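You operate a simulated robot arm through the tools that you are given. There is no shell and no other tool.

You are at the controls of a simulated two-armed robot. One attempt, no reset.

JOB
Lid both large cups, stand them in the carrier and slide it onto the green mat.
Fine: lids first, each pressed shut: clear lid on the ice, white lid on the soup; the carrier ends on the middle of the mat. Set down upright: large cup.
Where things are to end (x, y in the base frame): beige carrier within 35 mm of [450, -670].

The check looks at the end state, three seconds after you hand in, the way a careful person would. Anything else that was tipped, shoved, dropped, spilled or broken makes it a failure. Lids that push on must go on centred and level and be pressed home; caps that screw on are set level and turned clockwise until they are tight.

ROBOT AND FRAMES
Two 6-joint arms with fingered hands on one trunk that stands fixed in place. Base frame: the origin is at the foot of the trunk, x ahead of it, y to its left, z up; the work surface is at about z = 850. Lengths are in mm, angles in degrees, forces in N, time in s.
The left shoulder is at [20, 157, 829], the right one opposite. With the tool pointing down near the work surface each hand reaches from about 300 to 820 mm from the base axis, measured 20 degrees to its own side. Payload 4.1 kg a hand.
The tool frame of a hand sits at the grasp point between the pads (the TCP): z along the fingers, y along the line on which they close. The tips reach 33 mm beyond it. The gripper opens to 112 mm; its body begins 39 mm behind the TCP. The gripper is a hand of 4 fingers: y runs from the thumb to the fingers, the wrist lies at [-16, -118, -200] in the tool frame, and closing takes about 1.5 s.
Orientation is that of the tool frame in the base frame, as [roll, pitch, yaw] about the fixed x, y, z axes, in that order (R = Rz(yaw) Ry(pitch) Rx(roll)). With the fingers straight down and the wrist toward the robot, the tool's x, y and z point along [0, 1, 0], [1, 0, 0] and [0, 0, -1] of the base frame.

CONTROLS
- The arms move only by the tool apply_moves. It takes "left_rows", "right_rows" or both (then of equal length, played together; a hand with none holds still); each is a list of rows, each an object of numbers (a shift or turn left out is 0, a gripper value left out holds the last): "grip": the gripper command, from -1 (shut) to 1 (fully open), values between in proportion; "tx", "ty", "tz": the shift along the tool's x, y, z in mm; "wx", "wy", "wz": the turn, a rotation vector about the tool's x, y, z in degrees. In form: [{"grip": .., "tx": .., "ty": .., "tz": .., "wx": .., "wy": .., "wz": ..}, ...]. A call has 1 to 20 rows; each row is the pose to reach, as a shift and turn from the pose commanded when the call began, along the tool's axes at that moment. A row lasts 0.2 s, in which the tool goes at most 50 mm and 8.6 degrees; a call with a longer step from one row to the next is refused whole, and so is a gripper value outside its range. Where a pose cannot be reached the arm comes as near as it can. A force on the tool above 80 N (or 10 N above the force at the start of the call, whichever is more), or a blocked arm, ends the call early, and 0.2 s more pass. Each finger travels about 72 mm/s and halts on what it meets, pressing with about 26 N; the grip force reading is that of the motor and also rises with nothing between the fingers. The clock runs only during rows and for 0.2 s after the last one: add rows that repeat a pose to give the fingers time. It gives the time, the measured TCP pose, the force on the tool (base axes), the opening and the grip force at its end, in the units of the frame above (readings bear some noise), with the torque about the TCP (base axes, N m) and any sound that the robot's microphone picked up.
- Cameras (640 x 400 px; columns grow to the right, rows downward): "scene" is now at [53.5, -26.9, 1460.2]; the picture's right is [-0.32, -0.95, 0.00], its down [-0.56, 0.19, -0.81] and it looks along [0.77, -0.26, -0.59] (base axes); focal length 330 px, centre (320, 200). "left" rides on the left gripper at [-66, -89, -130] in its tool frame; the picture's right is [-0.79, -0.29, 0.54], its down [0.55, -0.71, 0.44] and it looks along [0.26, 0.64, 0.72] (tool axes); focal length 247 px, centre (320, 200). "right" rides on the right gripper at [66, -89, -130] in its tool frame; the picture's right is [-0.79, 0.29, -0.54], its down [-0.55, -0.71, 0.44] and it looks along [-0.26, 0.64, 0.72] (tool axes); focal length 247 px, centre (320, 200). There is no depth. A picture from a camera that has moved, and an enlarged one, comes with that camera's place and axes in the base frame and with its lens.
- grab_frame(camera): a new picture of that camera. The clock stands still meanwhile.
- set_grasp(shape, hand): the hand has 4 fingers and takes this shape, open, in about a second: jaw (thumb against the fingers, like two jaws); tri (thumb and two fingers); tip (a fingertip pinch); poke (one finger out to press); point (the index stretched); flat (the hand flat); cup (the hand cupped); fist (a fist). The gripper value then closes the fingers along that shape, each until it touches; the sizes above hold for jaw. It gives what a move gives, with no picture.
- aim_head(pan, tilt): turns the head with the scene camera to pan (to the left, within 86 degrees either way) and tilt (down, from -29 to 69), counted from straight ahead of the robot. It gives what a move gives.
- zoom(camera, box): a new picture of the part [left, top, right, bottom] of that camera's present view, enlarged. The clock stands still meanwhile.
- finish_job(): hands the job in; it is judged then, once.

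Nothing tells you positions but the pictures and the camera data. Unless the task says otherwise, let go and move clear before handing in.

The tools are called by a JSON object that holds its "api" and its "payload". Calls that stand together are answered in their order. apply_moves: Moves the arms, as the interface text tells. Its arguments: {"type":"object","properties":{"left_rows":{"type":"array","items":{"type":"object","properties":{"grip":{"type":"number"},"tx":{"type":"number"},"ty":{"type":"number"},"tz":{"type":"number"},"wx":{"type":"number"},"wy":{"type":"number"},"wz":{"type":"number"}}}},"right_rows":{"type":"array","items":{"type":"object","properties":{"grip":{"type":"number"},"tx":{"type":"number"},"ty":{"type":"number"},"tz":{"type":"number"},"wx":{"type":"number"},"wy":{"type":"number"},"wz":{"type":"number"}}}}},"required":[]} The other tools are called the same way: set_grasp (shape, hand) gives the hand a shape; aim_head (pan, tilt) turns the head that bears the scene camera; grab_frame (camera) takes a picture; zoom (camera, box) takes an enlarged picture of a part of a camera's view; finish_job () hands the job in.

At the start:

```text
time: 0.0
left_tcp_pos: [320.9, -9.0, 1262.2]
left_tcp_rot: [-180.0, 0.0, 63.6]
left_contact_force: [0.1, 0.4, 0.0]
left_wrist_torque: [-0.02, 0.03, -0.01]
left_opening: 111.5
left_gripper_force: 0.1
left_shape: jaw
right_tcp_pos: [355.1, -405.2, 1254.4]
right_tcp_rot: [179.9, 0.0, 63.6]
right_contact_force: [-0.7, -0.1, 0.1]
right_wrist_torque: [-0.01, 0.03, 0.0]
right_opening: 111.7
right_gripper_force: 0.1
right_shape: jaw
head pan, tilt (commanded): [-18.5, 36.2]
```

scene: 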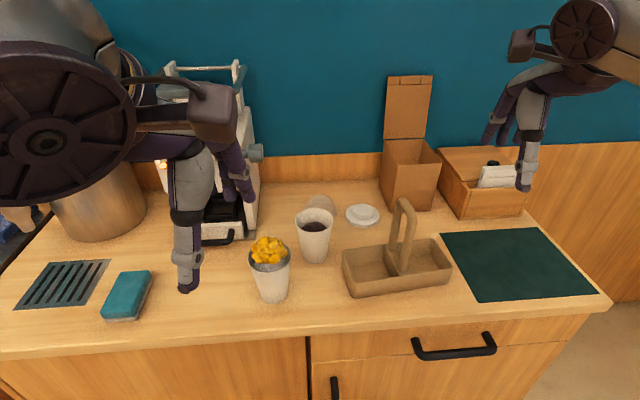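
right: 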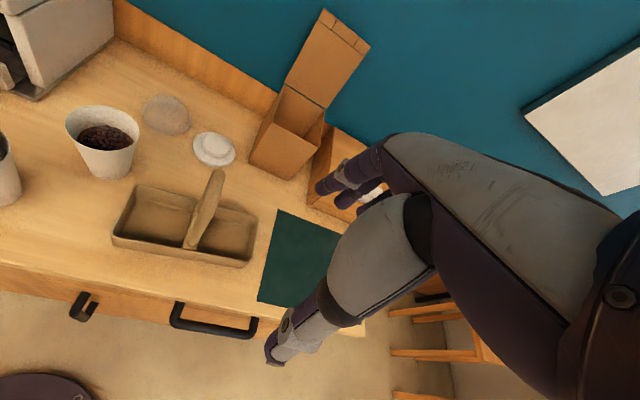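
left: 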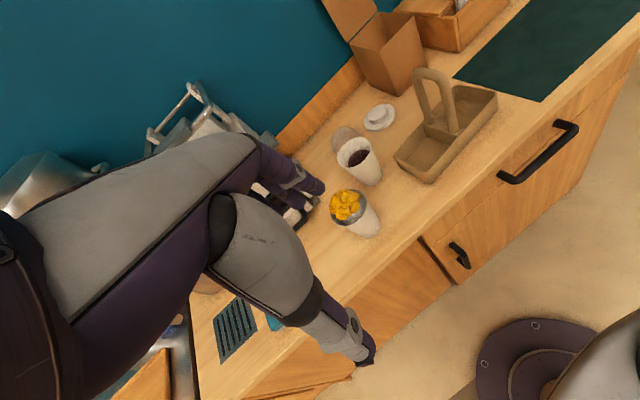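

I see two large cups (one with yellow chunks, one with dark content), a clear lid and a white lid behind them, a two-pocket carrier with a centre handle and the green mat to the right. First I look closer.

{"api": "zoom", "payload": {"camera": "scene", "box": [230, 170, 390, 310]}}

{"api": "zoom", "payload": {"camera": "scene", "box": [320, 180, 620, 320]}}

{"api": "zoom", "payload": {"camera": "right", "box": [0, 60, 360, 320]}}

{"api": "zoom", "payload": {"camera": "left", "box": [300, 40, 560, 260]}}

```text
2.86 times, centred on (310, 240) of scene
camera zoom: at [53.5, -26.9, 1460.2], right [-0.32, -0.95, 0.0], down [-0.56, 0.19, -0.81], along [0.77, -0.26, -0.59], focal length 943 px, centre (349, 86)
```

zoom: 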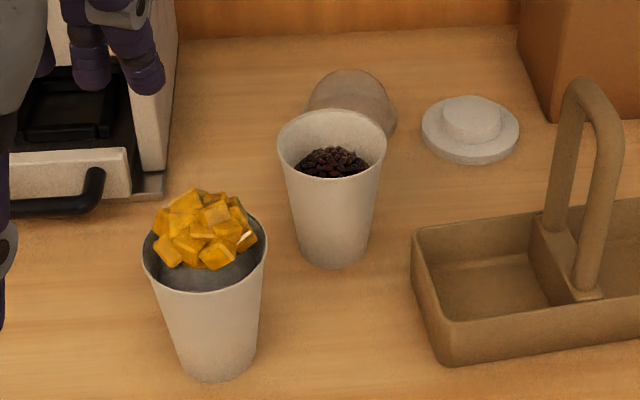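

```text
2.13 times, centred on (470, 250) of scene
camera zoom: at [53.5, -26.9, 1460.2], right [-0.32, -0.95, 0.0], down [-0.56, 0.19, -0.81], along [0.77, -0.26, -0.59], focal length 704 px, centre (0, 93)
```

zoom: 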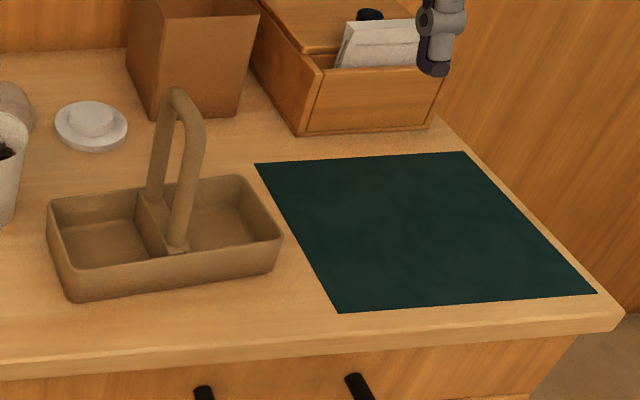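

```text
1.54 times, centred on (180, 190) of right
camera zoom: at [302.8, -305.5, 1384.8], right [-0.1, -0.84, 0.54], down [-0.88, -0.18, -0.44], along [0.46, -0.52, -0.72], focal length 380 px, centre (535, 215)
```

zoom: 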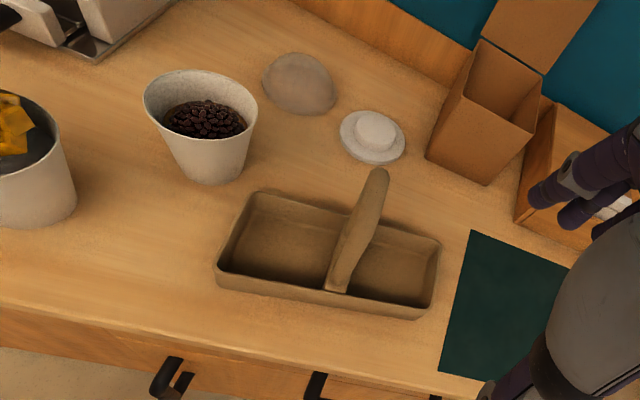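

```text
1.82 times, centred on (430, 150) of left
camera zoom: at [211.6, -29.3, 1393.0], right [-0.61, -0.58, -0.54], down [-0.39, 0.81, -0.44], along [0.69, -0.06, -0.72], focal length 449 px, centre (120, 291)
```

zoom: 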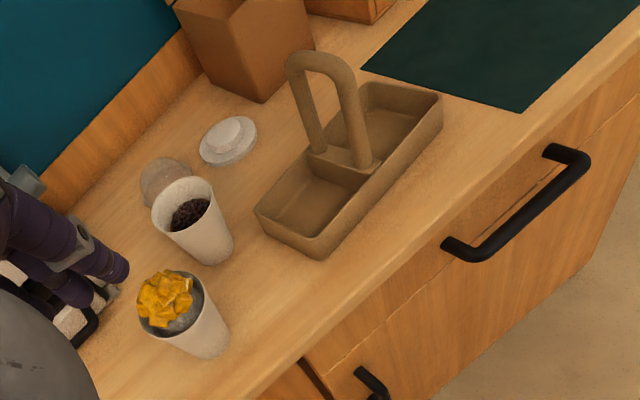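

The yellow-topped cup stands near [527, -78] and the dark one near [610, -199]. The clear dome lid is near [775, -271], the white lid near [720, -380], and the carrier near [515, -357]. I zoom tightly on each before moving.

{"api": "zoom", "payload": {"camera": "scene", "box": [296, 185, 392, 245]}}

{"api": "zoom", "payload": {"camera": "right", "box": [60, 80, 252, 200]}}

{"api": "zoom", "payload": {"camera": "scene", "box": [230, 220, 326, 310]}}

{"api": "zoom", "payload": {"camera": "scene", "box": [0, 120, 260, 330]}}

{"api": "zoom", "payload": {"camera": "scene", "box": [335, 190, 463, 305]}}

```text
6.67 times, centred on (344, 215) of scene
camera zoom: at [53.5, -26.9, 1460.2], right [-0.32, -0.95, 0.0], down [-0.56, 0.19, -0.81], along [0.77, -0.26, -0.59], focal length 2201 px, centre (160, 100)
```

zoom: 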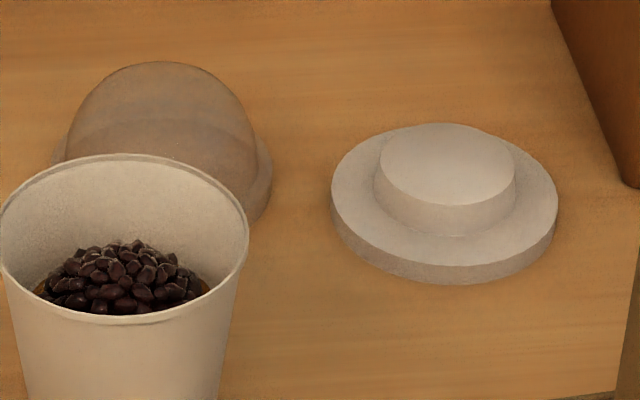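

```text
3.33 times, centred on (156, 140) of right
camera zoom: at [302.8, -305.5, 1384.8], right [-0.1, -0.84, 0.54], down [-0.88, -0.18, -0.44], along [0.46, -0.52, -0.72], focal length 823 px, centre (867, 400)
```

zoom: 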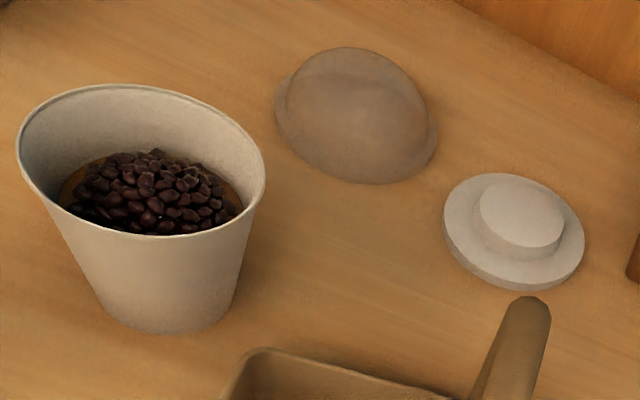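

```text
4.44 times, centred on (278, 265) of scene
camera zoom: at [53.5, -26.9, 1460.2], right [-0.32, -0.95, 0.0], down [-0.56, 0.19, -0.81], along [0.77, -0.26, -0.59], focal length 1468 px, centre (507, -89)
```

zoom: 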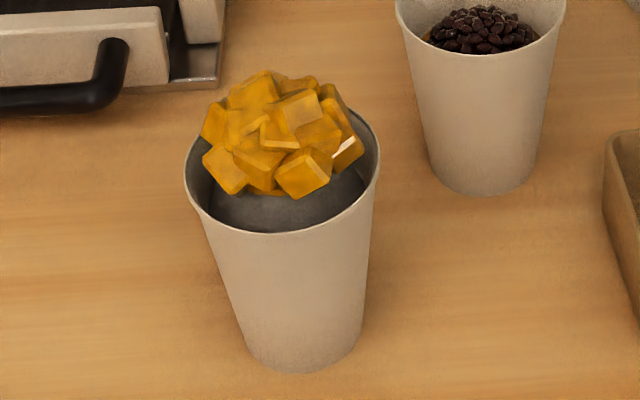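

```text
1.90 times, centred on (130, 225) of scene
camera zoom: at [53.5, -26.9, 1460.2], right [-0.32, -0.95, 0.0], down [-0.56, 0.19, -0.81], along [0.77, -0.26, -0.59], focal length 629 px, centre (682, 152)
```

zoom: 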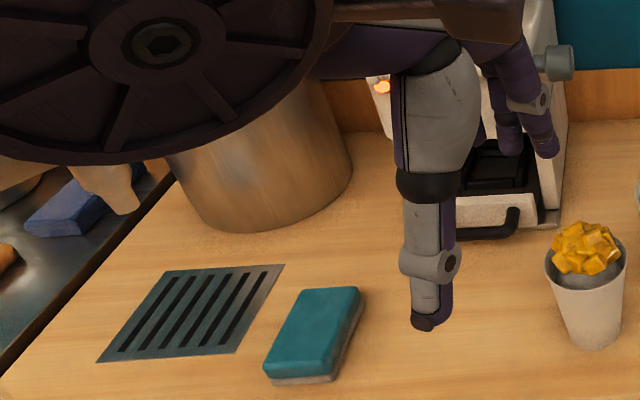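

```text
3.48 times, centred on (399, 248) of scene
camera zoom: at [53.5, -26.9, 1460.2], right [-0.32, -0.95, 0.0], down [-0.56, 0.19, -0.81], along [0.77, -0.26, -0.59], focal length 1148 px, centre (45, 35)
```

zoom: 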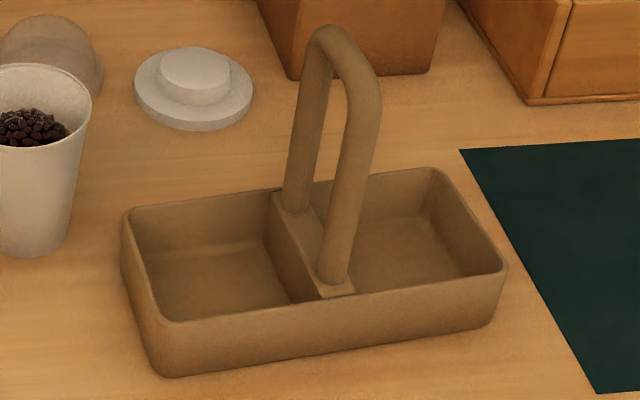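

The mango-topped cup is the ice (clear dome lid) and the bean cup is the soup (white lid). I take both lids to be about 99 mm across at the flange, the white knob about 60 mm and the dome about 84 mm. I bring the right hand toward the lids for a closer look.

{"api": "apply_moves", "payload": {"right_rows": [{"tx": 22, "ty": 28.9, "tz": 13, "wz": -1}, {"tx": 44, "ty": 57.7, "tz": 26, "wz": -2.1}, {"tx": 66, "ty": 86.5, "tz": 39, "wz": -3.1}, {"tx": 88, "ty": 115.4, "tz": 52, "wz": -4.2}, {"tx": 110, "ty": 144.3, "tz": 65, "wz": -5.2}, {"tx": 132, "ty": 173.1, "tz": 78, "wz": -6.3}, {"tx": 154, "ty": 202, "tz": 91, "wz": -7.3}, {"tx": 176, "ty": 230.8, "tz": 104, "wz": -8.4}, {"tx": 176, "ty": 230.8, "tz": 104, "wz": -8.4}]}}

{"api": "grab_frame", "payload": {"camera": "scene"}}

{"api": "grab_frame", "payload": {"camera": "right"}}

```text
time: 2.0
left_tcp_pos: [320.2, -9.4, 1261.9]
left_tcp_rot: [-180.0, 0.0, 63.6]
left_contact_force: [-0.6, 0.0, 0.3]
left_wrist_torque: [-0.01, -0.03, 0.0]
left_opening: 111.5
left_gripper_force: 0.1
left_shape: jaw
right_tcp_pos: [639.7, -350.4, 1150.1]
right_tcp_rot: [-179.9, 0.0, 71.9]
right_contact_force: [-0.8, -0.3, -0.4]
right_wrist_torque: [-0.01, 0.01, 0.03]
right_opening: 111.5
right_gripper_force: 0.0
right_shape: jaw
head pan, tilt (commanded): [-18.5, 36.2]
```

```text
taken
camera scene: at [53.3, -26.9, 1460.2], right [-0.32, -0.95, 0.0], down [-0.56, 0.19, -0.81], along [0.77, -0.26, -0.59], focal length 330 px, centre (320, 200)
```

scene: 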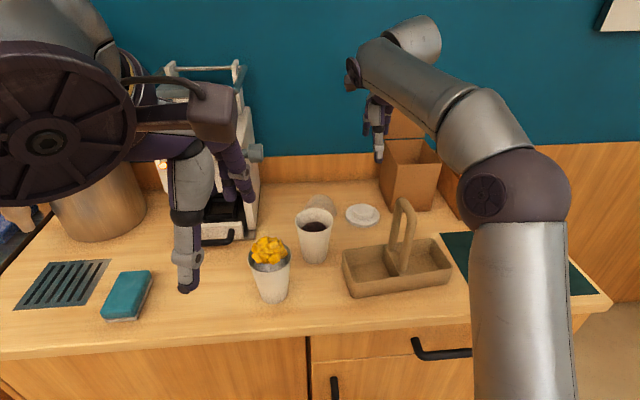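

```text
taken
camera right: at [573.9, -259.1, 1280.0], right [0.03, -0.84, 0.54], down [-0.85, -0.31, -0.44], along [0.53, -0.44, -0.72], focal length 247 px, centre (320, 200)
```

right: 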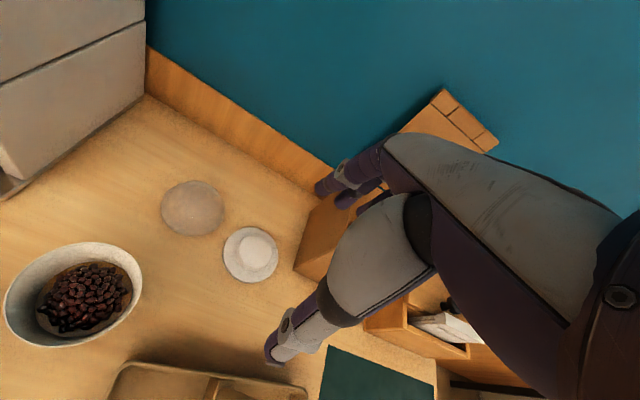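

The right camera now sees both lids and the soup cup from nearby. I zoom to refine their positions.

{"api": "zoom", "payload": {"camera": "right", "box": [140, 160, 300, 300]}}

{"api": "zoom", "payload": {"camera": "right", "box": [240, 130, 480, 380]}}

{"api": "zoom", "payload": {"camera": "scene", "box": [290, 120, 450, 230]}}

```text
2.86 times, centred on (220, 230) of right
camera zoom: at [573.9, -259.1, 1280.0], right [0.03, -0.84, 0.54], down [-0.85, -0.31, -0.44], along [0.53, -0.44, -0.72], focal length 706 px, centre (606, 114)
```

zoom: 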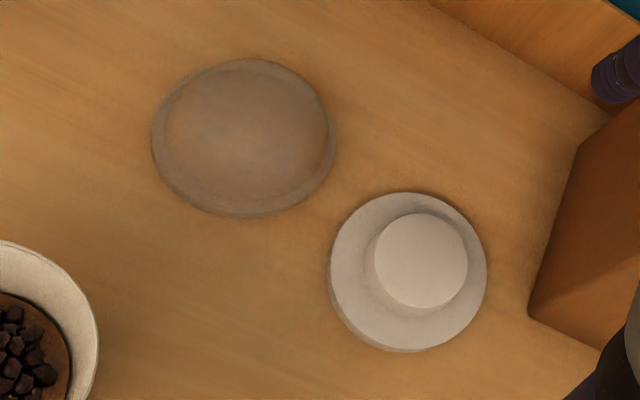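

```text
1.60 times, centred on (360, 255) of right
camera zoom: at [573.9, -259.1, 1280.0], right [0.03, -0.84, 0.54], down [-0.85, -0.31, -0.44], along [0.53, -0.44, -0.72], focal length 395 px, centre (256, 112)
```

zoom: 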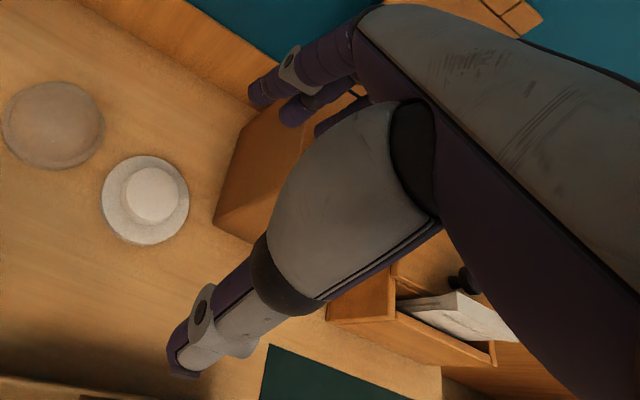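

```text
3.64 times, centred on (370, 175) of scene
camera zoom: at [53.3, -26.9, 1460.2], right [-0.32, -0.95, 0.0], down [-0.56, 0.19, -0.81], along [0.77, -0.26, -0.59], focal length 1201 px, centre (138, 291)
```

zoom: 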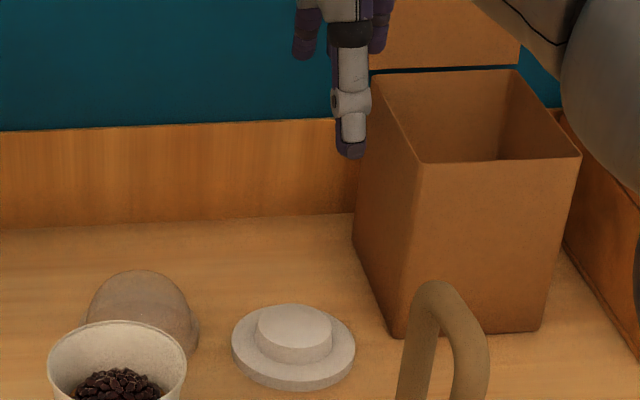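

I take the white lid to be at about [723, -380] and the clear lid at about [779, -270]. I move above the white lid, staying high, and check forearm clearance to the carrier handle.

{"api": "apply_moves", "payload": {"right_rows": [{"tx": -0.7, "ty": 29.5, "tz": 25}, {"tx": -1.5, "ty": 59, "tz": 50}, {"tx": -2.2, "ty": 88.4, "tz": 75}, {"tx": -2.2, "ty": 88.4, "tz": 115}, {"tx": -2.2, "ty": 88.4, "tz": 150}, {"tx": -2.2, "ty": 88.4, "tz": 150, "grip": 0.2}, {"tx": -2.2, "ty": 88.4, "tz": 150, "grip": 0.2}, {"tx": -2.2, "ty": 88.4, "tz": 150, "grip": 0.2}, {"tx": -2.2, "ty": 88.4, "tz": 150, "grip": 0.2}]}}

{"api": "grab_frame", "payload": {"camera": "scene"}}

{"api": "grab_frame", "payload": {"camera": "right"}}

{"api": "zoom", "payload": {"camera": "scene", "box": [290, 80, 490, 220]}}

```text
time: 4.0
left_tcp_pos: [320.3, -9.8, 1262.1]
left_tcp_rot: [-180.0, 0.1, 63.7]
left_contact_force: [-0.6, 0.9, 0.6]
left_wrist_torque: [-0.01, 0.02, 0.04]
left_opening: 111.6
left_gripper_force: 0.1
left_shape: jaw
right_tcp_pos: [743.5, -386.9, 1008.0]
right_tcp_rot: [-180.0, 0.6, 71.2]
right_contact_force: [0.2, 0.3, 1.1]
right_wrist_torque: [0.03, 0.0, -0.01]
right_opening: 67.6
right_gripper_force: 0.0
right_shape: jaw
right hand out of reach, approached as far as the arm can: row 3, 5, 6
head pan, tilt (commanded): [-18.5, 36.2]
```

```text
taken
camera scene: at [53.5, -26.9, 1460.2], right [-0.32, -0.95, 0.0], down [-0.56, 0.19, -0.81], along [0.77, -0.26, -0.59], focal length 330 px, centre (320, 200)
```

scene: 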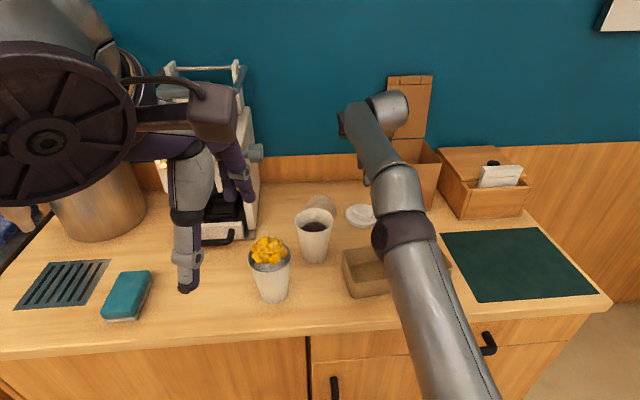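

```text
taken
camera right: at [677.2, -293.9, 1137.9], right [0.02, -0.84, 0.55], down [-0.85, -0.3, -0.43], along [0.52, -0.46, -0.72], focal length 247 px, centre (320, 200)
```

right: 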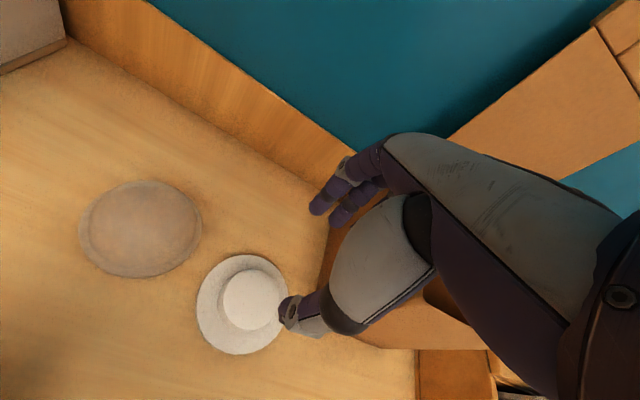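

```text
2.86 times, centred on (390, 150) of scene
camera zoom: at [53.5, -26.9, 1460.2], right [-0.32, -0.95, 0.0], down [-0.56, 0.19, -0.81], along [0.77, -0.26, -0.59], focal length 943 px, centre (120, 343)
```

zoom: 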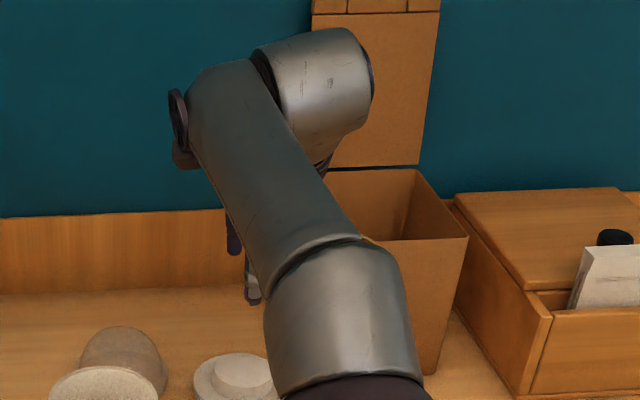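

The arm reported that the pose was near its reach limit at this height. I hold still for a moment to see whether it settles before going lower.

{"api": "apply_moves", "payload": {"right_rows": [{"tz": 10}, {"tz": 20}]}}

```text
time: 4.6
left_tcp_pos: [320.5, -11.2, 1262.0]
left_tcp_rot: [180.0, 0.0, 63.8]
left_contact_force: [-0.2, 0.6, 0.8]
left_wrist_torque: [0.0, -0.04, -0.01]
left_opening: 111.5
left_gripper_force: 0.2
left_shape: jaw
right_tcp_pos: [743.5, -383.5, 987.3]
right_tcp_rot: [-180.0, 0.0, 71.9]
right_contact_force: [-0.8, 0.1, -0.7]
right_wrist_torque: [-0.01, -0.02, 0.04]
right_opening: 67.5
right_gripper_force: 0.1
right_shape: jaw
right hand out of reach, approached as far as the arm can: row 1, 2
head pan, tilt (commanded): [-18.5, 36.2]
```

{"api": "apply_moves", "payload": {"right_rows": [{"tz": 20}, {"tz": 40}, {"tz": 40}]}}

{"api": "grab_frame", "payload": {"camera": "right"}}

{"api": "grab_frame", "payload": {"camera": "scene"}}

{"api": "grab_frame", "payload": {"camera": "left"}}

```text
time: 5.4
left_tcp_pos: [321.8, -8.9, 1263.1]
left_tcp_rot: [180.0, 0.0, 63.7]
left_contact_force: [-0.6, -0.9, -0.4]
left_wrist_torque: [0.01, 0.01, 0.03]
left_opening: 111.5
left_gripper_force: 0.1
left_shape: jaw
right_tcp_pos: [759.0, -391.6, 952.6]
right_tcp_rot: [-179.9, 0.6, 71.1]
right_contact_force: [-0.4, 0.7, -0.3]
right_wrist_torque: [0.01, 0.01, -0.03]
right_opening: 67.8
right_gripper_force: 0.0
right_shape: jaw
right hand out of reach, approached as far as the arm can: row 1, 2, 3
head pan, tilt (commanded): [-18.5, 36.2]
```

```text
taken
camera right: at [694.6, -298.2, 1081.7], right [0.02, -0.84, 0.55], down [-0.85, -0.3, -0.43], along [0.52, -0.46, -0.72], focal length 247 px, centre (320, 200)
```

right: 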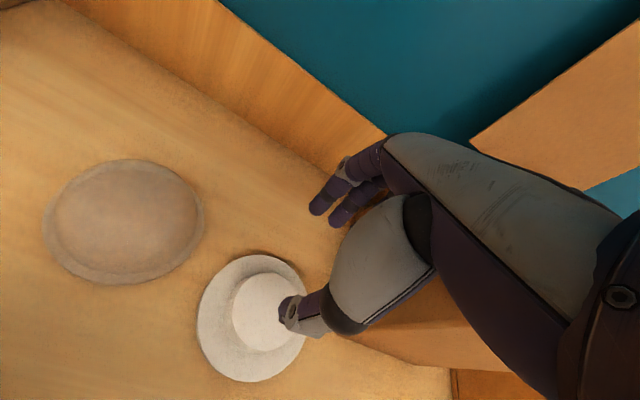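

```text
taken
camera scene: at [53.6, -26.8, 1460.2], right [-0.32, -0.95, 0.0], down [-0.56, 0.19, -0.81], along [0.77, -0.26, -0.59], focal length 330 px, centre (320, 200)
```

scene: 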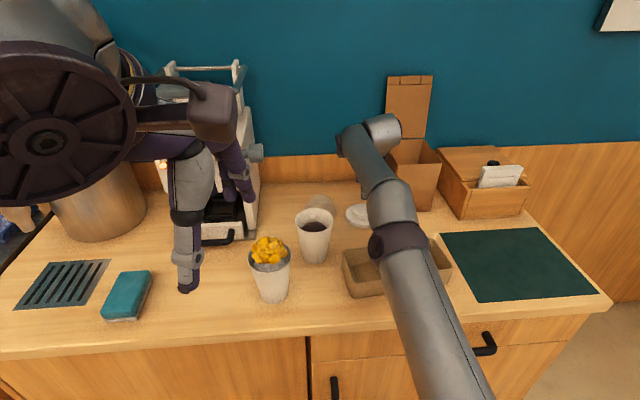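

```text
taken
camera left: at [211.7, -29.2, 1393.0], right [-0.61, -0.58, -0.54], down [-0.39, 0.81, -0.44], along [0.69, -0.06, -0.72], focal length 247 px, centre (320, 200)
```

left: 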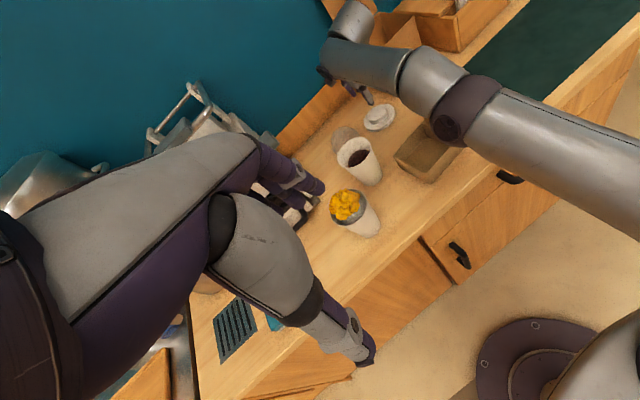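

The elbow appears to have straightened out and become stuck at full stretch, with the forearm close above the carrier handle. I back off inward and up to bend the elbow again before replanning the approach.

{"api": "apply_moves", "payload": {"right_rows": [{"ty": -20, "tz": -10}, {"ty": -45, "tz": -25}, {"ty": -70, "tz": -40}, {"ty": -95, "tz": -60}, {"ty": -120, "tz": -80}, {"ty": -120, "tz": -80}]}}

{"api": "grab_frame", "payload": {"camera": "scene"}}

```text
time: 6.8
left_tcp_pos: [319.7, -10.5, 1260.9]
left_tcp_rot: [-179.9, 0.1, 63.7]
left_contact_force: [-0.7, -0.4, 0.3]
left_wrist_torque: [-0.02, 0.01, -0.02]
left_opening: 111.8
left_gripper_force: 0.0
left_shape: jaw
right_tcp_pos: [715.3, -368.8, 1066.2]
right_tcp_rot: [-179.9, 0.0, 72.0]
right_contact_force: [0.0, -0.7, 0.0]
right_wrist_torque: [0.02, 0.0, 0.02]
right_opening: 67.3
right_gripper_force: 0.0
right_shape: jaw
right hand out of reach, approached as far as the arm can: row 1, 2, 3, 4, 5, 6
head pan, tilt (commanded): [-18.5, 36.2]
```

```text
taken
camera scene: at [53.6, -26.9, 1460.2], right [-0.32, -0.95, 0.0], down [-0.56, 0.19, -0.81], along [0.77, -0.26, -0.59], focal length 330 px, centre (320, 200)
```

scene: 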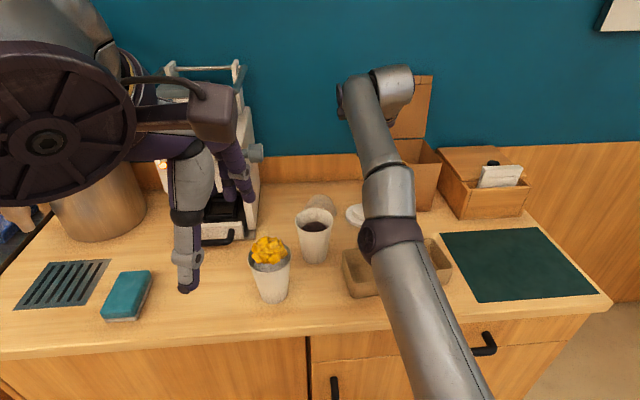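

The arm is still stretched straight. I raise the hand well clear of the handle and then draw the target back toward the start pose so the elbow can fold again.

{"api": "apply_moves", "payload": {"right_rows": [{"tz": -40}, {"tz": -80}, {"tz": -120}, {"tz": -160}, {"tz": -200}, {"tz": -200}]}}

{"api": "grab_frame", "payload": {"camera": "scene"}}

```text
time: 8.2
left_tcp_pos: [321.3, -10.0, 1262.0]
left_tcp_rot: [179.9, 0.0, 63.6]
left_contact_force: [0.7, 0.7, 0.9]
left_wrist_torque: [-0.01, 0.02, -0.01]
left_opening: 111.7
left_gripper_force: 0.0
left_shape: jaw
right_tcp_pos: [642.6, -349.5, 1198.7]
right_tcp_rot: [180.0, 0.0, 72.0]
right_contact_force: [-0.3, -1.0, -0.6]
right_wrist_torque: [0.02, 0.04, -0.02]
right_opening: 67.1
right_gripper_force: 0.1
right_shape: jaw
right hand out of reach, approached as far as the arm can: row 1, 2, 3, 4, 5, 6
head pan, tilt (commanded): [-18.5, 36.2]
```

```text
taken
camera scene: at [53.3, -27.0, 1460.2], right [-0.32, -0.95, 0.0], down [-0.56, 0.19, -0.81], along [0.77, -0.26, -0.59], focal length 330 px, centre (320, 200)
```

scene: 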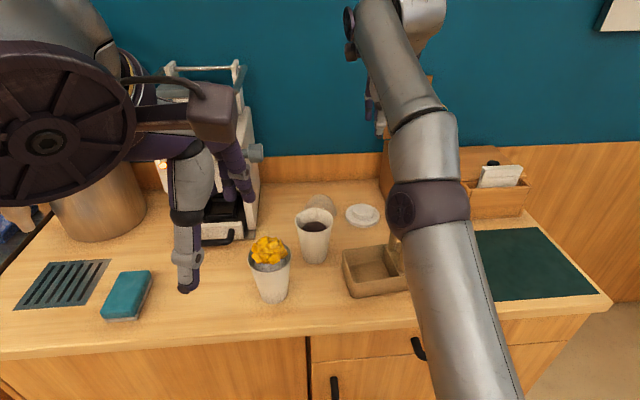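

{"api": "apply_moves", "payload": {"right_rows": [{"tx": -17, "ty": -25.5, "tz": -5, "wz": 1.2}, {"tx": -34, "ty": -51, "tz": -10, "wz": 2.4}, {"tx": -51, "ty": -76.5, "tz": -15, "wz": 3.6}, {"tx": -68, "ty": -102, "tz": -20, "wz": 4.8}, {"tx": -85, "ty": -127.5, "tz": -25, "wz": 6}, {"tx": -102, "ty": -153, "tz": -30, "wz": 7.2}, {"tx": -119, "ty": -178.7, "tz": -34, "wz": 8.4}, {"tx": -119, "ty": -178.7, "tz": -34, "wz": 8.4}, {"tx": -119, "ty": -178.7, "tz": -34, "wz": 8.4}]}}

{"api": "grab_frame", "payload": {"camera": "scene"}}

```text
time: 10.2
left_tcp_pos: [320.3, -9.6, 1262.5]
left_tcp_rot: [180.0, -0.1, 63.6]
left_contact_force: [0.6, 0.0, 0.5]
left_wrist_torque: [0.0, 0.0, 0.01]
left_opening: 111.7
left_gripper_force: 0.1
left_shape: jaw
right_tcp_pos: [435.3, -404.0, 1232.3]
right_tcp_rot: [180.0, 0.0, 63.5]
right_contact_force: [-0.1, -0.2, -0.6]
right_wrist_torque: [0.02, -0.01, -0.01]
right_opening: 67.3
right_gripper_force: 0.1
right_shape: jaw
right hand out of reach, approached as far as the arm can: row 1, 2, 3, 4
head pan, tilt (commanded): [-18.5, 36.2]
```

```text
taken
camera scene: at [53.5, -26.9, 1460.2], right [-0.32, -0.95, 0.0], down [-0.56, 0.19, -0.81], along [0.77, -0.26, -0.59], focal length 330 px, centre (320, 200)
```

scene: 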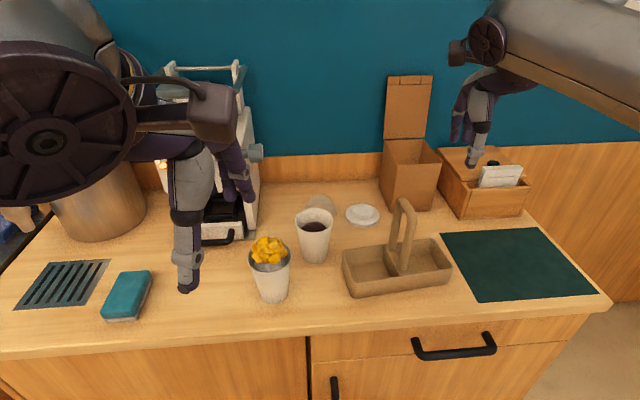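

The elbow is folded again, and I now know the limit: the hand must drop before it reaches far out. I will come in with the hand yawed to about 45°, which keeps the forearm left of the carrier handle, descending before extending.

{"api": "apply_moves", "payload": {"right_rows": [{"tx": 27.8, "ty": 16.9, "tz": 13.7, "wz": 3.1, "grip": 0.5}, {"tx": 55.6, "ty": 33.8, "tz": 27.3, "wz": 6.2}, {"tx": 83.4, "ty": 50.7, "tz": 41, "wz": 9.3}, {"tx": 111.1, "ty": 67.5, "tz": 54.7, "wz": 12.4}, {"tx": 138.9, "ty": 84.4, "tz": 68.3, "wz": 15.5}, {"tx": 166.7, "ty": 101.3, "tz": 82, "wz": 18.5}, {"tx": 166.7, "ty": 101.3, "tz": 82, "wz": 18.5}]}}

{"api": "grab_frame", "payload": {"camera": "scene"}}

{"api": "grab_frame", "payload": {"camera": "right"}}

{"api": "grab_frame", "payload": {"camera": "left"}}

```text
time: 11.8
left_tcp_pos: [321.5, -9.2, 1263.3]
left_tcp_rot: [-180.0, 0.0, 63.6]
left_contact_force: [0.0, -0.5, 0.0]
left_wrist_torque: [0.01, -0.04, -0.01]
left_opening: 111.7
left_gripper_force: 0.0
left_shape: jaw
right_tcp_pos: [602.1, -300.8, 1151.4]
right_tcp_rot: [180.0, 0.0, 45.0]
right_contact_force: [-0.1, 0.2, 0.2]
right_wrist_torque: [0.01, -0.04, 0.0]
right_opening: 83.5
right_gripper_force: 0.1
right_shape: jaw
head pan, tilt (commanded): [-18.5, 36.2]
```

```text
taken
camera scene: at [53.3, -26.9, 1460.2], right [-0.32, -0.95, 0.0], down [-0.56, 0.19, -0.81], along [0.77, -0.26, -0.59], focal length 330 px, centre (320, 200)
```

scene: 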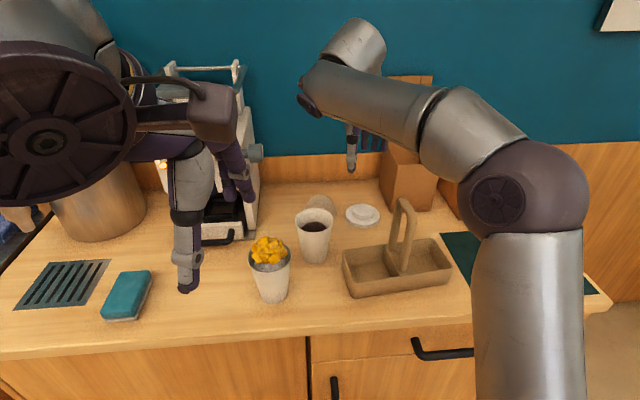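

```text
taken
camera right: at [582.8, -190.1, 1280.2], right [-0.36, -0.76, 0.54], down [-0.89, 0.11, -0.44], along [0.27, -0.64, -0.72], focal length 247 px, centre (320, 200)
```

right: 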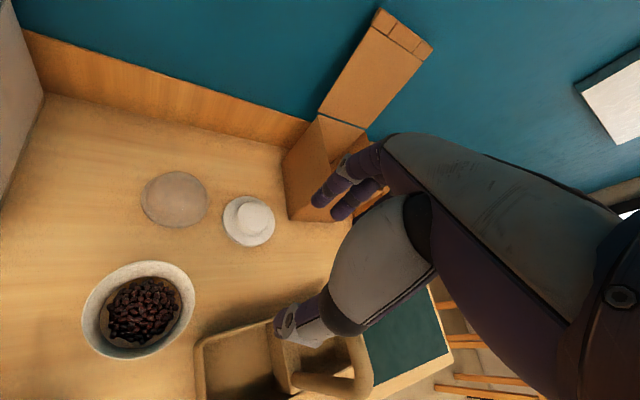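

```text
taken
camera left: at [211.5, -29.3, 1393.0], right [-0.61, -0.58, -0.54], down [-0.39, 0.81, -0.44], along [0.69, -0.06, -0.72], focal length 247 px, centre (320, 200)
```

left: 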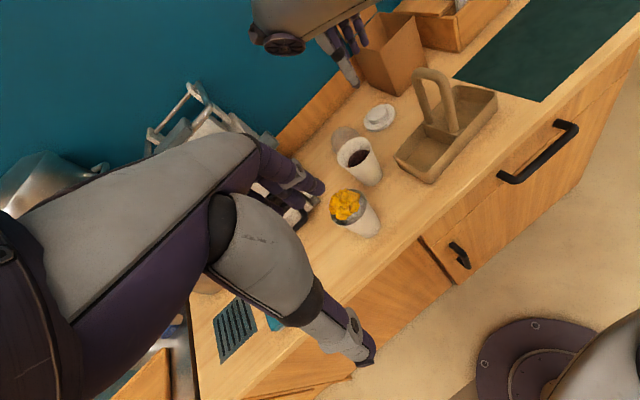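

{"api": "apply_moves", "payload": {"right_rows": [{"tx": 8, "ty": 14.6, "tz": 43}, {"tx": 16, "ty": 29.2, "tz": 87}, {"tx": 24, "ty": 43.8, "tz": 131}, {"tx": 26, "ty": 75, "tz": 160}, {"tx": 29, "ty": 109.6, "tz": 191}, {"tx": 29, "ty": 109.6, "tz": 191}]}}

{"api": "grab_frame", "payload": {"camera": "scene"}}

{"api": "grab_frame", "payload": {"camera": "right"}}

{"api": "zoom", "payload": {"camera": "left", "box": [300, 40, 500, 200]}}

```text
time: 13.2
left_tcp_pos: [320.3, -9.7, 1262.7]
left_tcp_rot: [180.0, 0.0, 63.7]
left_contact_force: [-0.2, 0.4, -0.3]
left_wrist_torque: [0.01, -0.02, -0.01]
left_opening: 111.7
left_gripper_force: 0.0
left_shape: jaw
right_tcp_pos: [699.6, -358.7, 959.6]
right_tcp_rot: [179.9, 0.0, 45.0]
right_contact_force: [-0.8, 0.2, 0.2]
right_wrist_torque: [-0.02, 0.01, -0.01]
right_opening: 84.0
right_gripper_force: 0.1
right_shape: jaw
head pan, tilt (commanded): [-18.5, 36.2]
```

```text
taken
camera scene: at [53.3, -26.8, 1460.2], right [-0.32, -0.95, 0.0], down [-0.56, 0.19, -0.81], along [0.77, -0.26, -0.59], focal length 330 px, centre (320, 200)
```

scene: 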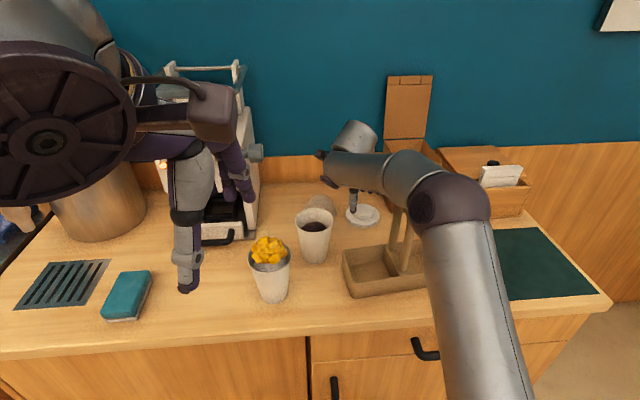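

```text
taken
camera right: at [680.7, -247.4, 1089.8], right [-0.36, -0.76, 0.54], down [-0.89, 0.11, -0.44], along [0.27, -0.64, -0.72], focal length 247 px, centre (320, 200)
```

right: 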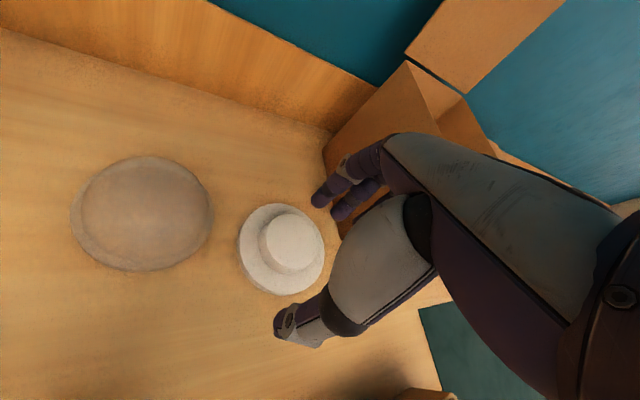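

```text
2.50 times, centred on (400, 120) of left
camera zoom: at [211.5, -29.2, 1393.0], right [-0.61, -0.58, -0.54], down [-0.39, 0.81, -0.44], along [0.69, -0.06, -0.72], focal length 617 px, centre (120, 400)
```

zoom: 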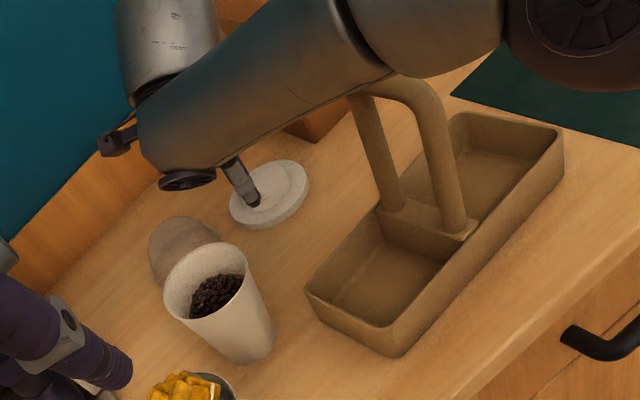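

{"api": "zoom", "payload": {"camera": "right", "box": [210, 180, 370, 320]}}

{"api": "zoom", "payload": {"camera": "scene", "box": [300, 160, 420, 240]}}

{"api": "zoom", "payload": {"camera": "right", "box": [60, 140, 230, 290]}}

```text
2.86 times, centred on (290, 250) of right
camera zoom: at [680.7, -247.4, 1089.8], right [-0.36, -0.76, 0.54], down [-0.89, 0.11, -0.44], along [0.27, -0.64, -0.72], focal length 706 px, centre (406, 57)
```

zoom: 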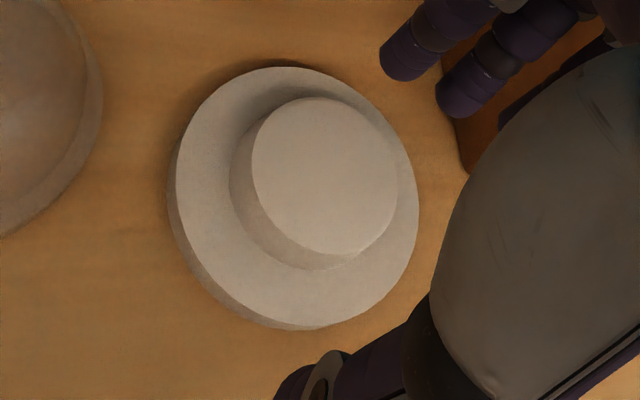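

```text
5.00 times, centred on (360, 200) of scene
camera zoom: at [53.3, -26.8, 1460.2], right [-0.32, -0.95, 0.0], down [-0.56, 0.19, -0.81], along [0.77, -0.26, -0.59], focal length 1651 px, centre (120, 200)
```

zoom: 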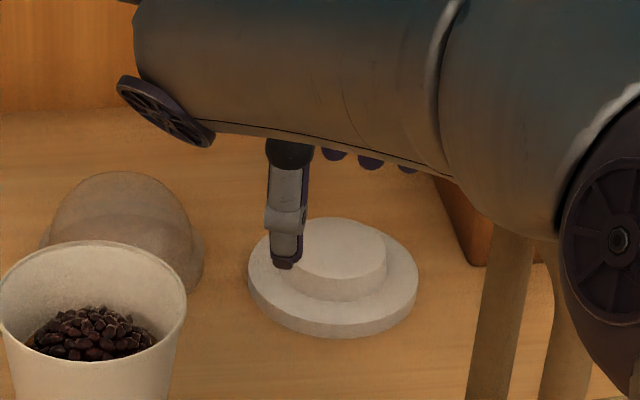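

```text
2.67 times, centred on (145, 215) of right
camera zoom: at [680.7, -247.4, 1089.8], right [-0.36, -0.76, 0.54], down [-0.89, 0.11, -0.44], along [0.27, -0.64, -0.72], focal length 659 px, centre (787, 160)
```

zoom: 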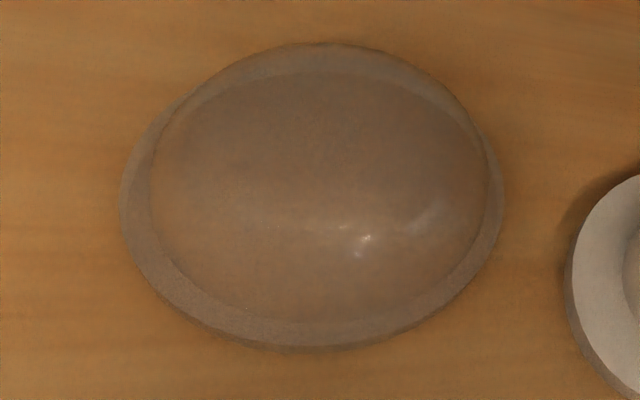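

Both cameras match the fingertips well but disagree by about 8 mm on the lid's distance. I lower the hand to just above the white lid's knob and judge the centring directly there.

{"api": "apply_moves", "payload": {"right_rows": [{"tx": 1.5, "ty": 17, "tz": 10}, {"tx": 3, "ty": 33, "tz": 20}, {"tx": 3, "ty": 33, "tz": 37}, {"tx": 3, "ty": 33, "tz": 37}]}}

{"api": "zoom", "payload": {"camera": "right", "box": [210, 150, 410, 340]}}

{"api": "zoom", "payload": {"camera": "scene", "box": [300, 160, 420, 240]}}

{"api": "zoom", "payload": {"camera": "left", "box": [320, 60, 460, 170]}}

```text
time: 14.2
left_tcp_pos: [319.9, -10.7, 1262.6]
left_tcp_rot: [-180.0, 0.0, 63.6]
left_contact_force: [-0.2, 0.3, 0.8]
left_wrist_torque: [0.01, -0.04, 0.0]
left_opening: 111.5
left_gripper_force: 0.0
left_shape: jaw
right_tcp_pos: [724.9, -379.2, 923.0]
right_tcp_rot: [-180.0, 0.0, 45.1]
right_contact_force: [0.6, 0.0, -0.5]
right_wrist_torque: [0.0, 0.0, 0.0]
right_opening: 83.8
right_gripper_force: 0.0
right_shape: jaw
head pan, tilt (commanded): [-18.5, 36.2]
```

```text
2.11 times, centred on (310, 245) of right
camera zoom: at [705.9, -268.0, 1052.8], right [-0.36, -0.76, 0.54], down [-0.89, 0.11, -0.44], along [0.27, -0.64, -0.72], focal length 520 px, centre (341, 105)
```

zoom: 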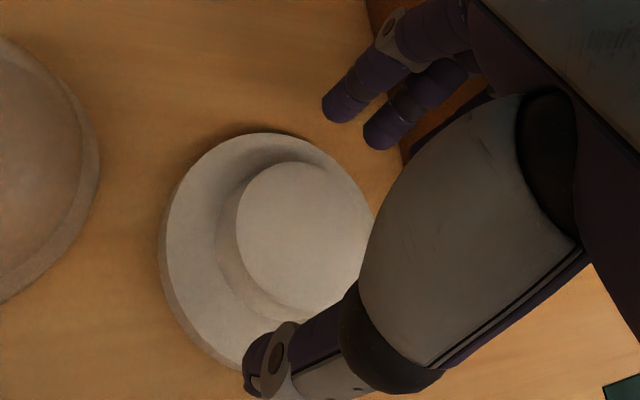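

```text
5.00 times, centred on (360, 200) of scene
camera zoom: at [53.4, -26.9, 1460.2], right [-0.32, -0.95, 0.0], down [-0.56, 0.19, -0.81], along [0.77, -0.26, -0.59], focal length 1651 px, centre (120, 200)
```

zoom: 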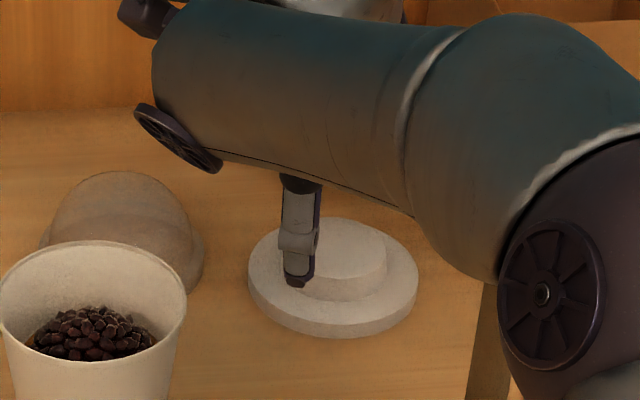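

```text
3.64 times, centred on (390, 115) of left
camera zoom: at [211.6, -29.3, 1393.0], right [-0.61, -0.58, -0.54], down [-0.39, 0.81, -0.44], along [0.69, -0.06, -0.72], focal length 898 px, centre (66, 509)
```

zoom: 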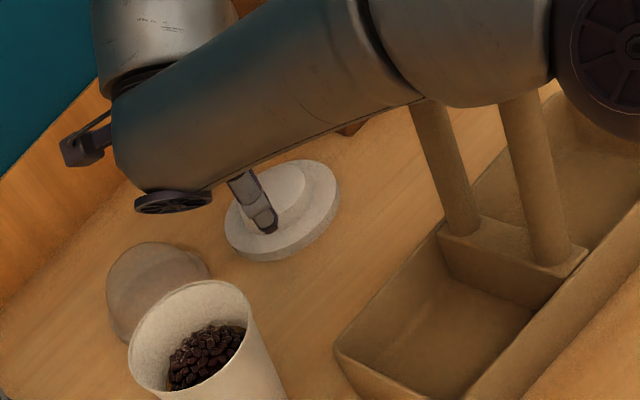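

The hand is centred over the knob within a few millimetres. I go down so the fingertips sit just above the flange and close on the knob.

{"api": "apply_moves", "payload": {"right_rows": [{"tx": 2, "ty": 3, "tz": 12}, {"tx": 3, "ty": 3, "tz": 24}, {"tx": 3, "ty": 3, "tz": 24, "grip": 0}, {"tx": 3, "ty": 3, "tz": 24, "grip": 0}, {"tx": 3, "ty": 3, "tz": 24, "grip": -0.2}, {"tx": 3, "ty": 3, "tz": 24, "grip": -0.2}]}}

{"api": "zoom", "payload": {"camera": "right", "box": [210, 150, 410, 340]}}

{"api": "zoom", "payload": {"camera": "scene", "box": [330, 185, 400, 232]}}

```text
time: 15.6
left_tcp_pos: [319.4, -9.4, 1263.1]
left_tcp_rot: [179.9, -0.1, 63.6]
left_contact_force: [0.0, 0.2, -0.6]
left_wrist_torque: [-0.03, 0.0, 0.01]
left_opening: 111.7
left_gripper_force: 0.0
left_shape: jaw
right_tcp_pos: [728.9, -378.1, 898.6]
right_tcp_rot: [-179.9, -0.1, 45.1]
right_contact_force: [0.2, -0.2, 0.0]
right_wrist_torque: [0.03, -0.01, 0.02]
right_opening: 48.4
right_gripper_force: 26.0
right_shape: jaw
head pan, tilt (commanded): [-18.5, 36.2]
```

```text
2.11 times, centred on (310, 245) of right
camera zoom: at [709.7, -267.4, 1028.7], right [-0.36, -0.76, 0.54], down [-0.89, 0.11, -0.44], along [0.27, -0.64, -0.72], focal length 520 px, centre (341, 105)
```

zoom: 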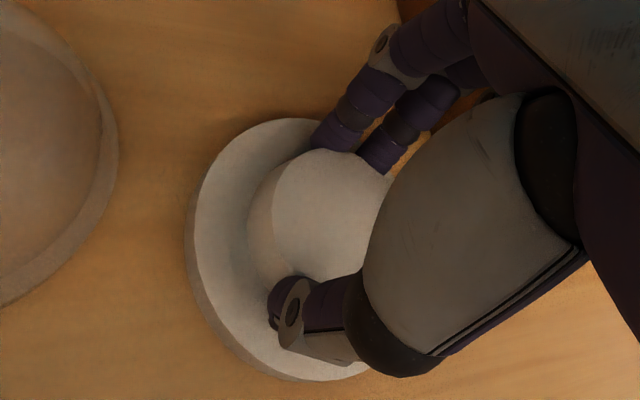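

```text
8.51 times, centred on (365, 208) of scene
camera zoom: at [53.5, -26.9, 1460.2], right [-0.32, -0.95, 0.0], down [-0.56, 0.19, -0.81], along [0.77, -0.26, -0.59], focal length 2810 px, centre (-63, 128)
```

zoom: 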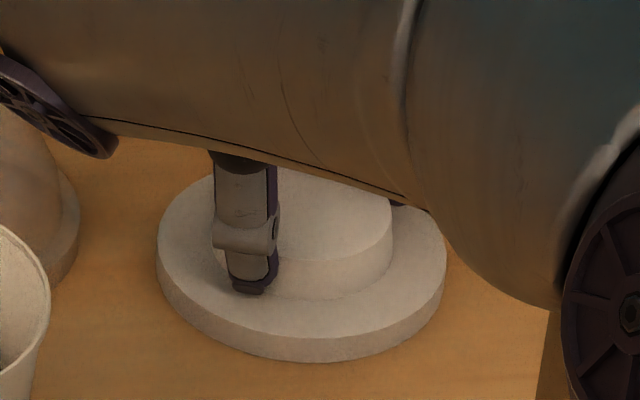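

Grip force shows 26 N at 48 mm, so the knob is held. I tighten a little and lift slightly to check the lid comes up level.

{"api": "apply_moves", "payload": {"right_rows": [{"grip": -0.5}, {"grip": -0.5}, {"tz": -6, "grip": -0.5}, {"tz": -15, "grip": -0.5}, {"tz": -30, "grip": -0.5}, {"tz": -30, "grip": -0.5}]}}

{"api": "zoom", "payload": {"camera": "right", "box": [210, 150, 410, 340]}}

{"api": "zoom", "payload": {"camera": "scene", "box": [300, 160, 420, 240]}}

{"api": "zoom", "payload": {"camera": "left", "box": [320, 60, 460, 170]}}

```text
time: 17.0
left_tcp_pos: [319.9, -9.6, 1262.6]
left_tcp_rot: [180.0, -0.1, 63.7]
left_contact_force: [0.4, 0.2, -0.5]
left_wrist_torque: [-0.01, -0.01, 0.01]
left_opening: 111.8
left_gripper_force: 0.2
left_shape: jaw
right_tcp_pos: [728.0, -378.7, 928.5]
right_tcp_rot: [-180.0, 0.0, 45.1]
right_contact_force: [-0.6, 0.0, -0.2]
right_wrist_torque: [0.0, 0.0, -0.03]
right_opening: 48.0
right_gripper_force: 26.0
right_shape: jaw
head pan, tilt (commanded): [-18.5, 36.2]
```

```text
2.11 times, centred on (310, 245) of right
camera zoom: at [709.5, -267.6, 1058.6], right [-0.36, -0.76, 0.54], down [-0.89, 0.11, -0.44], along [0.27, -0.64, -0.72], focal length 520 px, centre (341, 105)
```

zoom: 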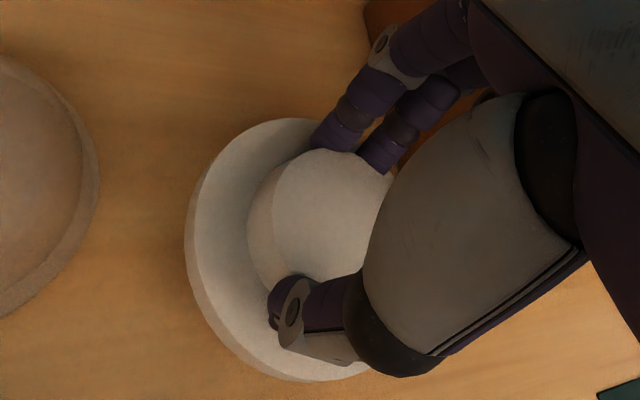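

```text
5.00 times, centred on (360, 200) of scene
camera zoom: at [53.5, -26.9, 1460.2], right [-0.32, -0.95, 0.0], down [-0.56, 0.19, -0.81], along [0.77, -0.26, -0.59], focal length 1651 px, centre (120, 200)
```

zoom: 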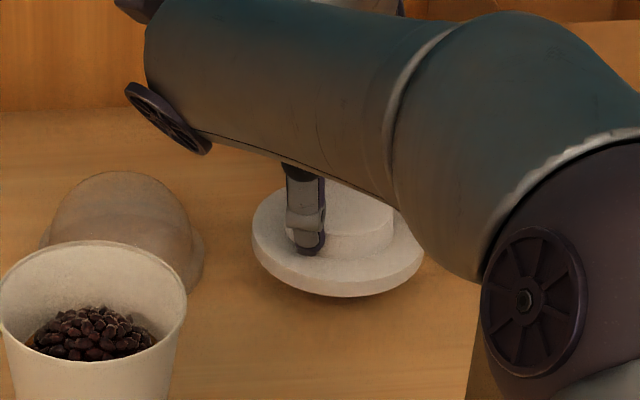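

```text
3.64 times, centred on (390, 115) of left
camera zoom: at [211.6, -29.3, 1393.0], right [-0.61, -0.58, -0.54], down [-0.39, 0.81, -0.44], along [0.69, -0.06, -0.72], focal length 898 px, centre (66, 509)
```

zoom: 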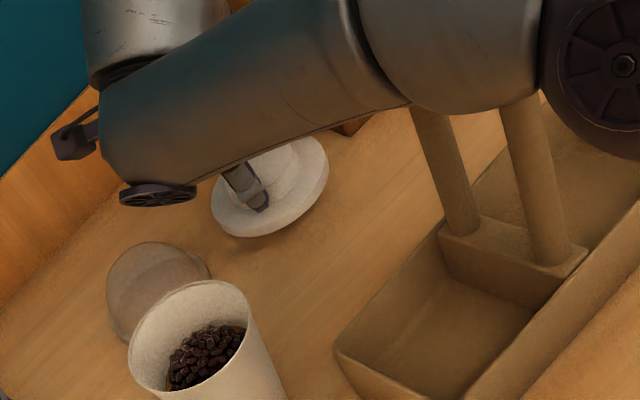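

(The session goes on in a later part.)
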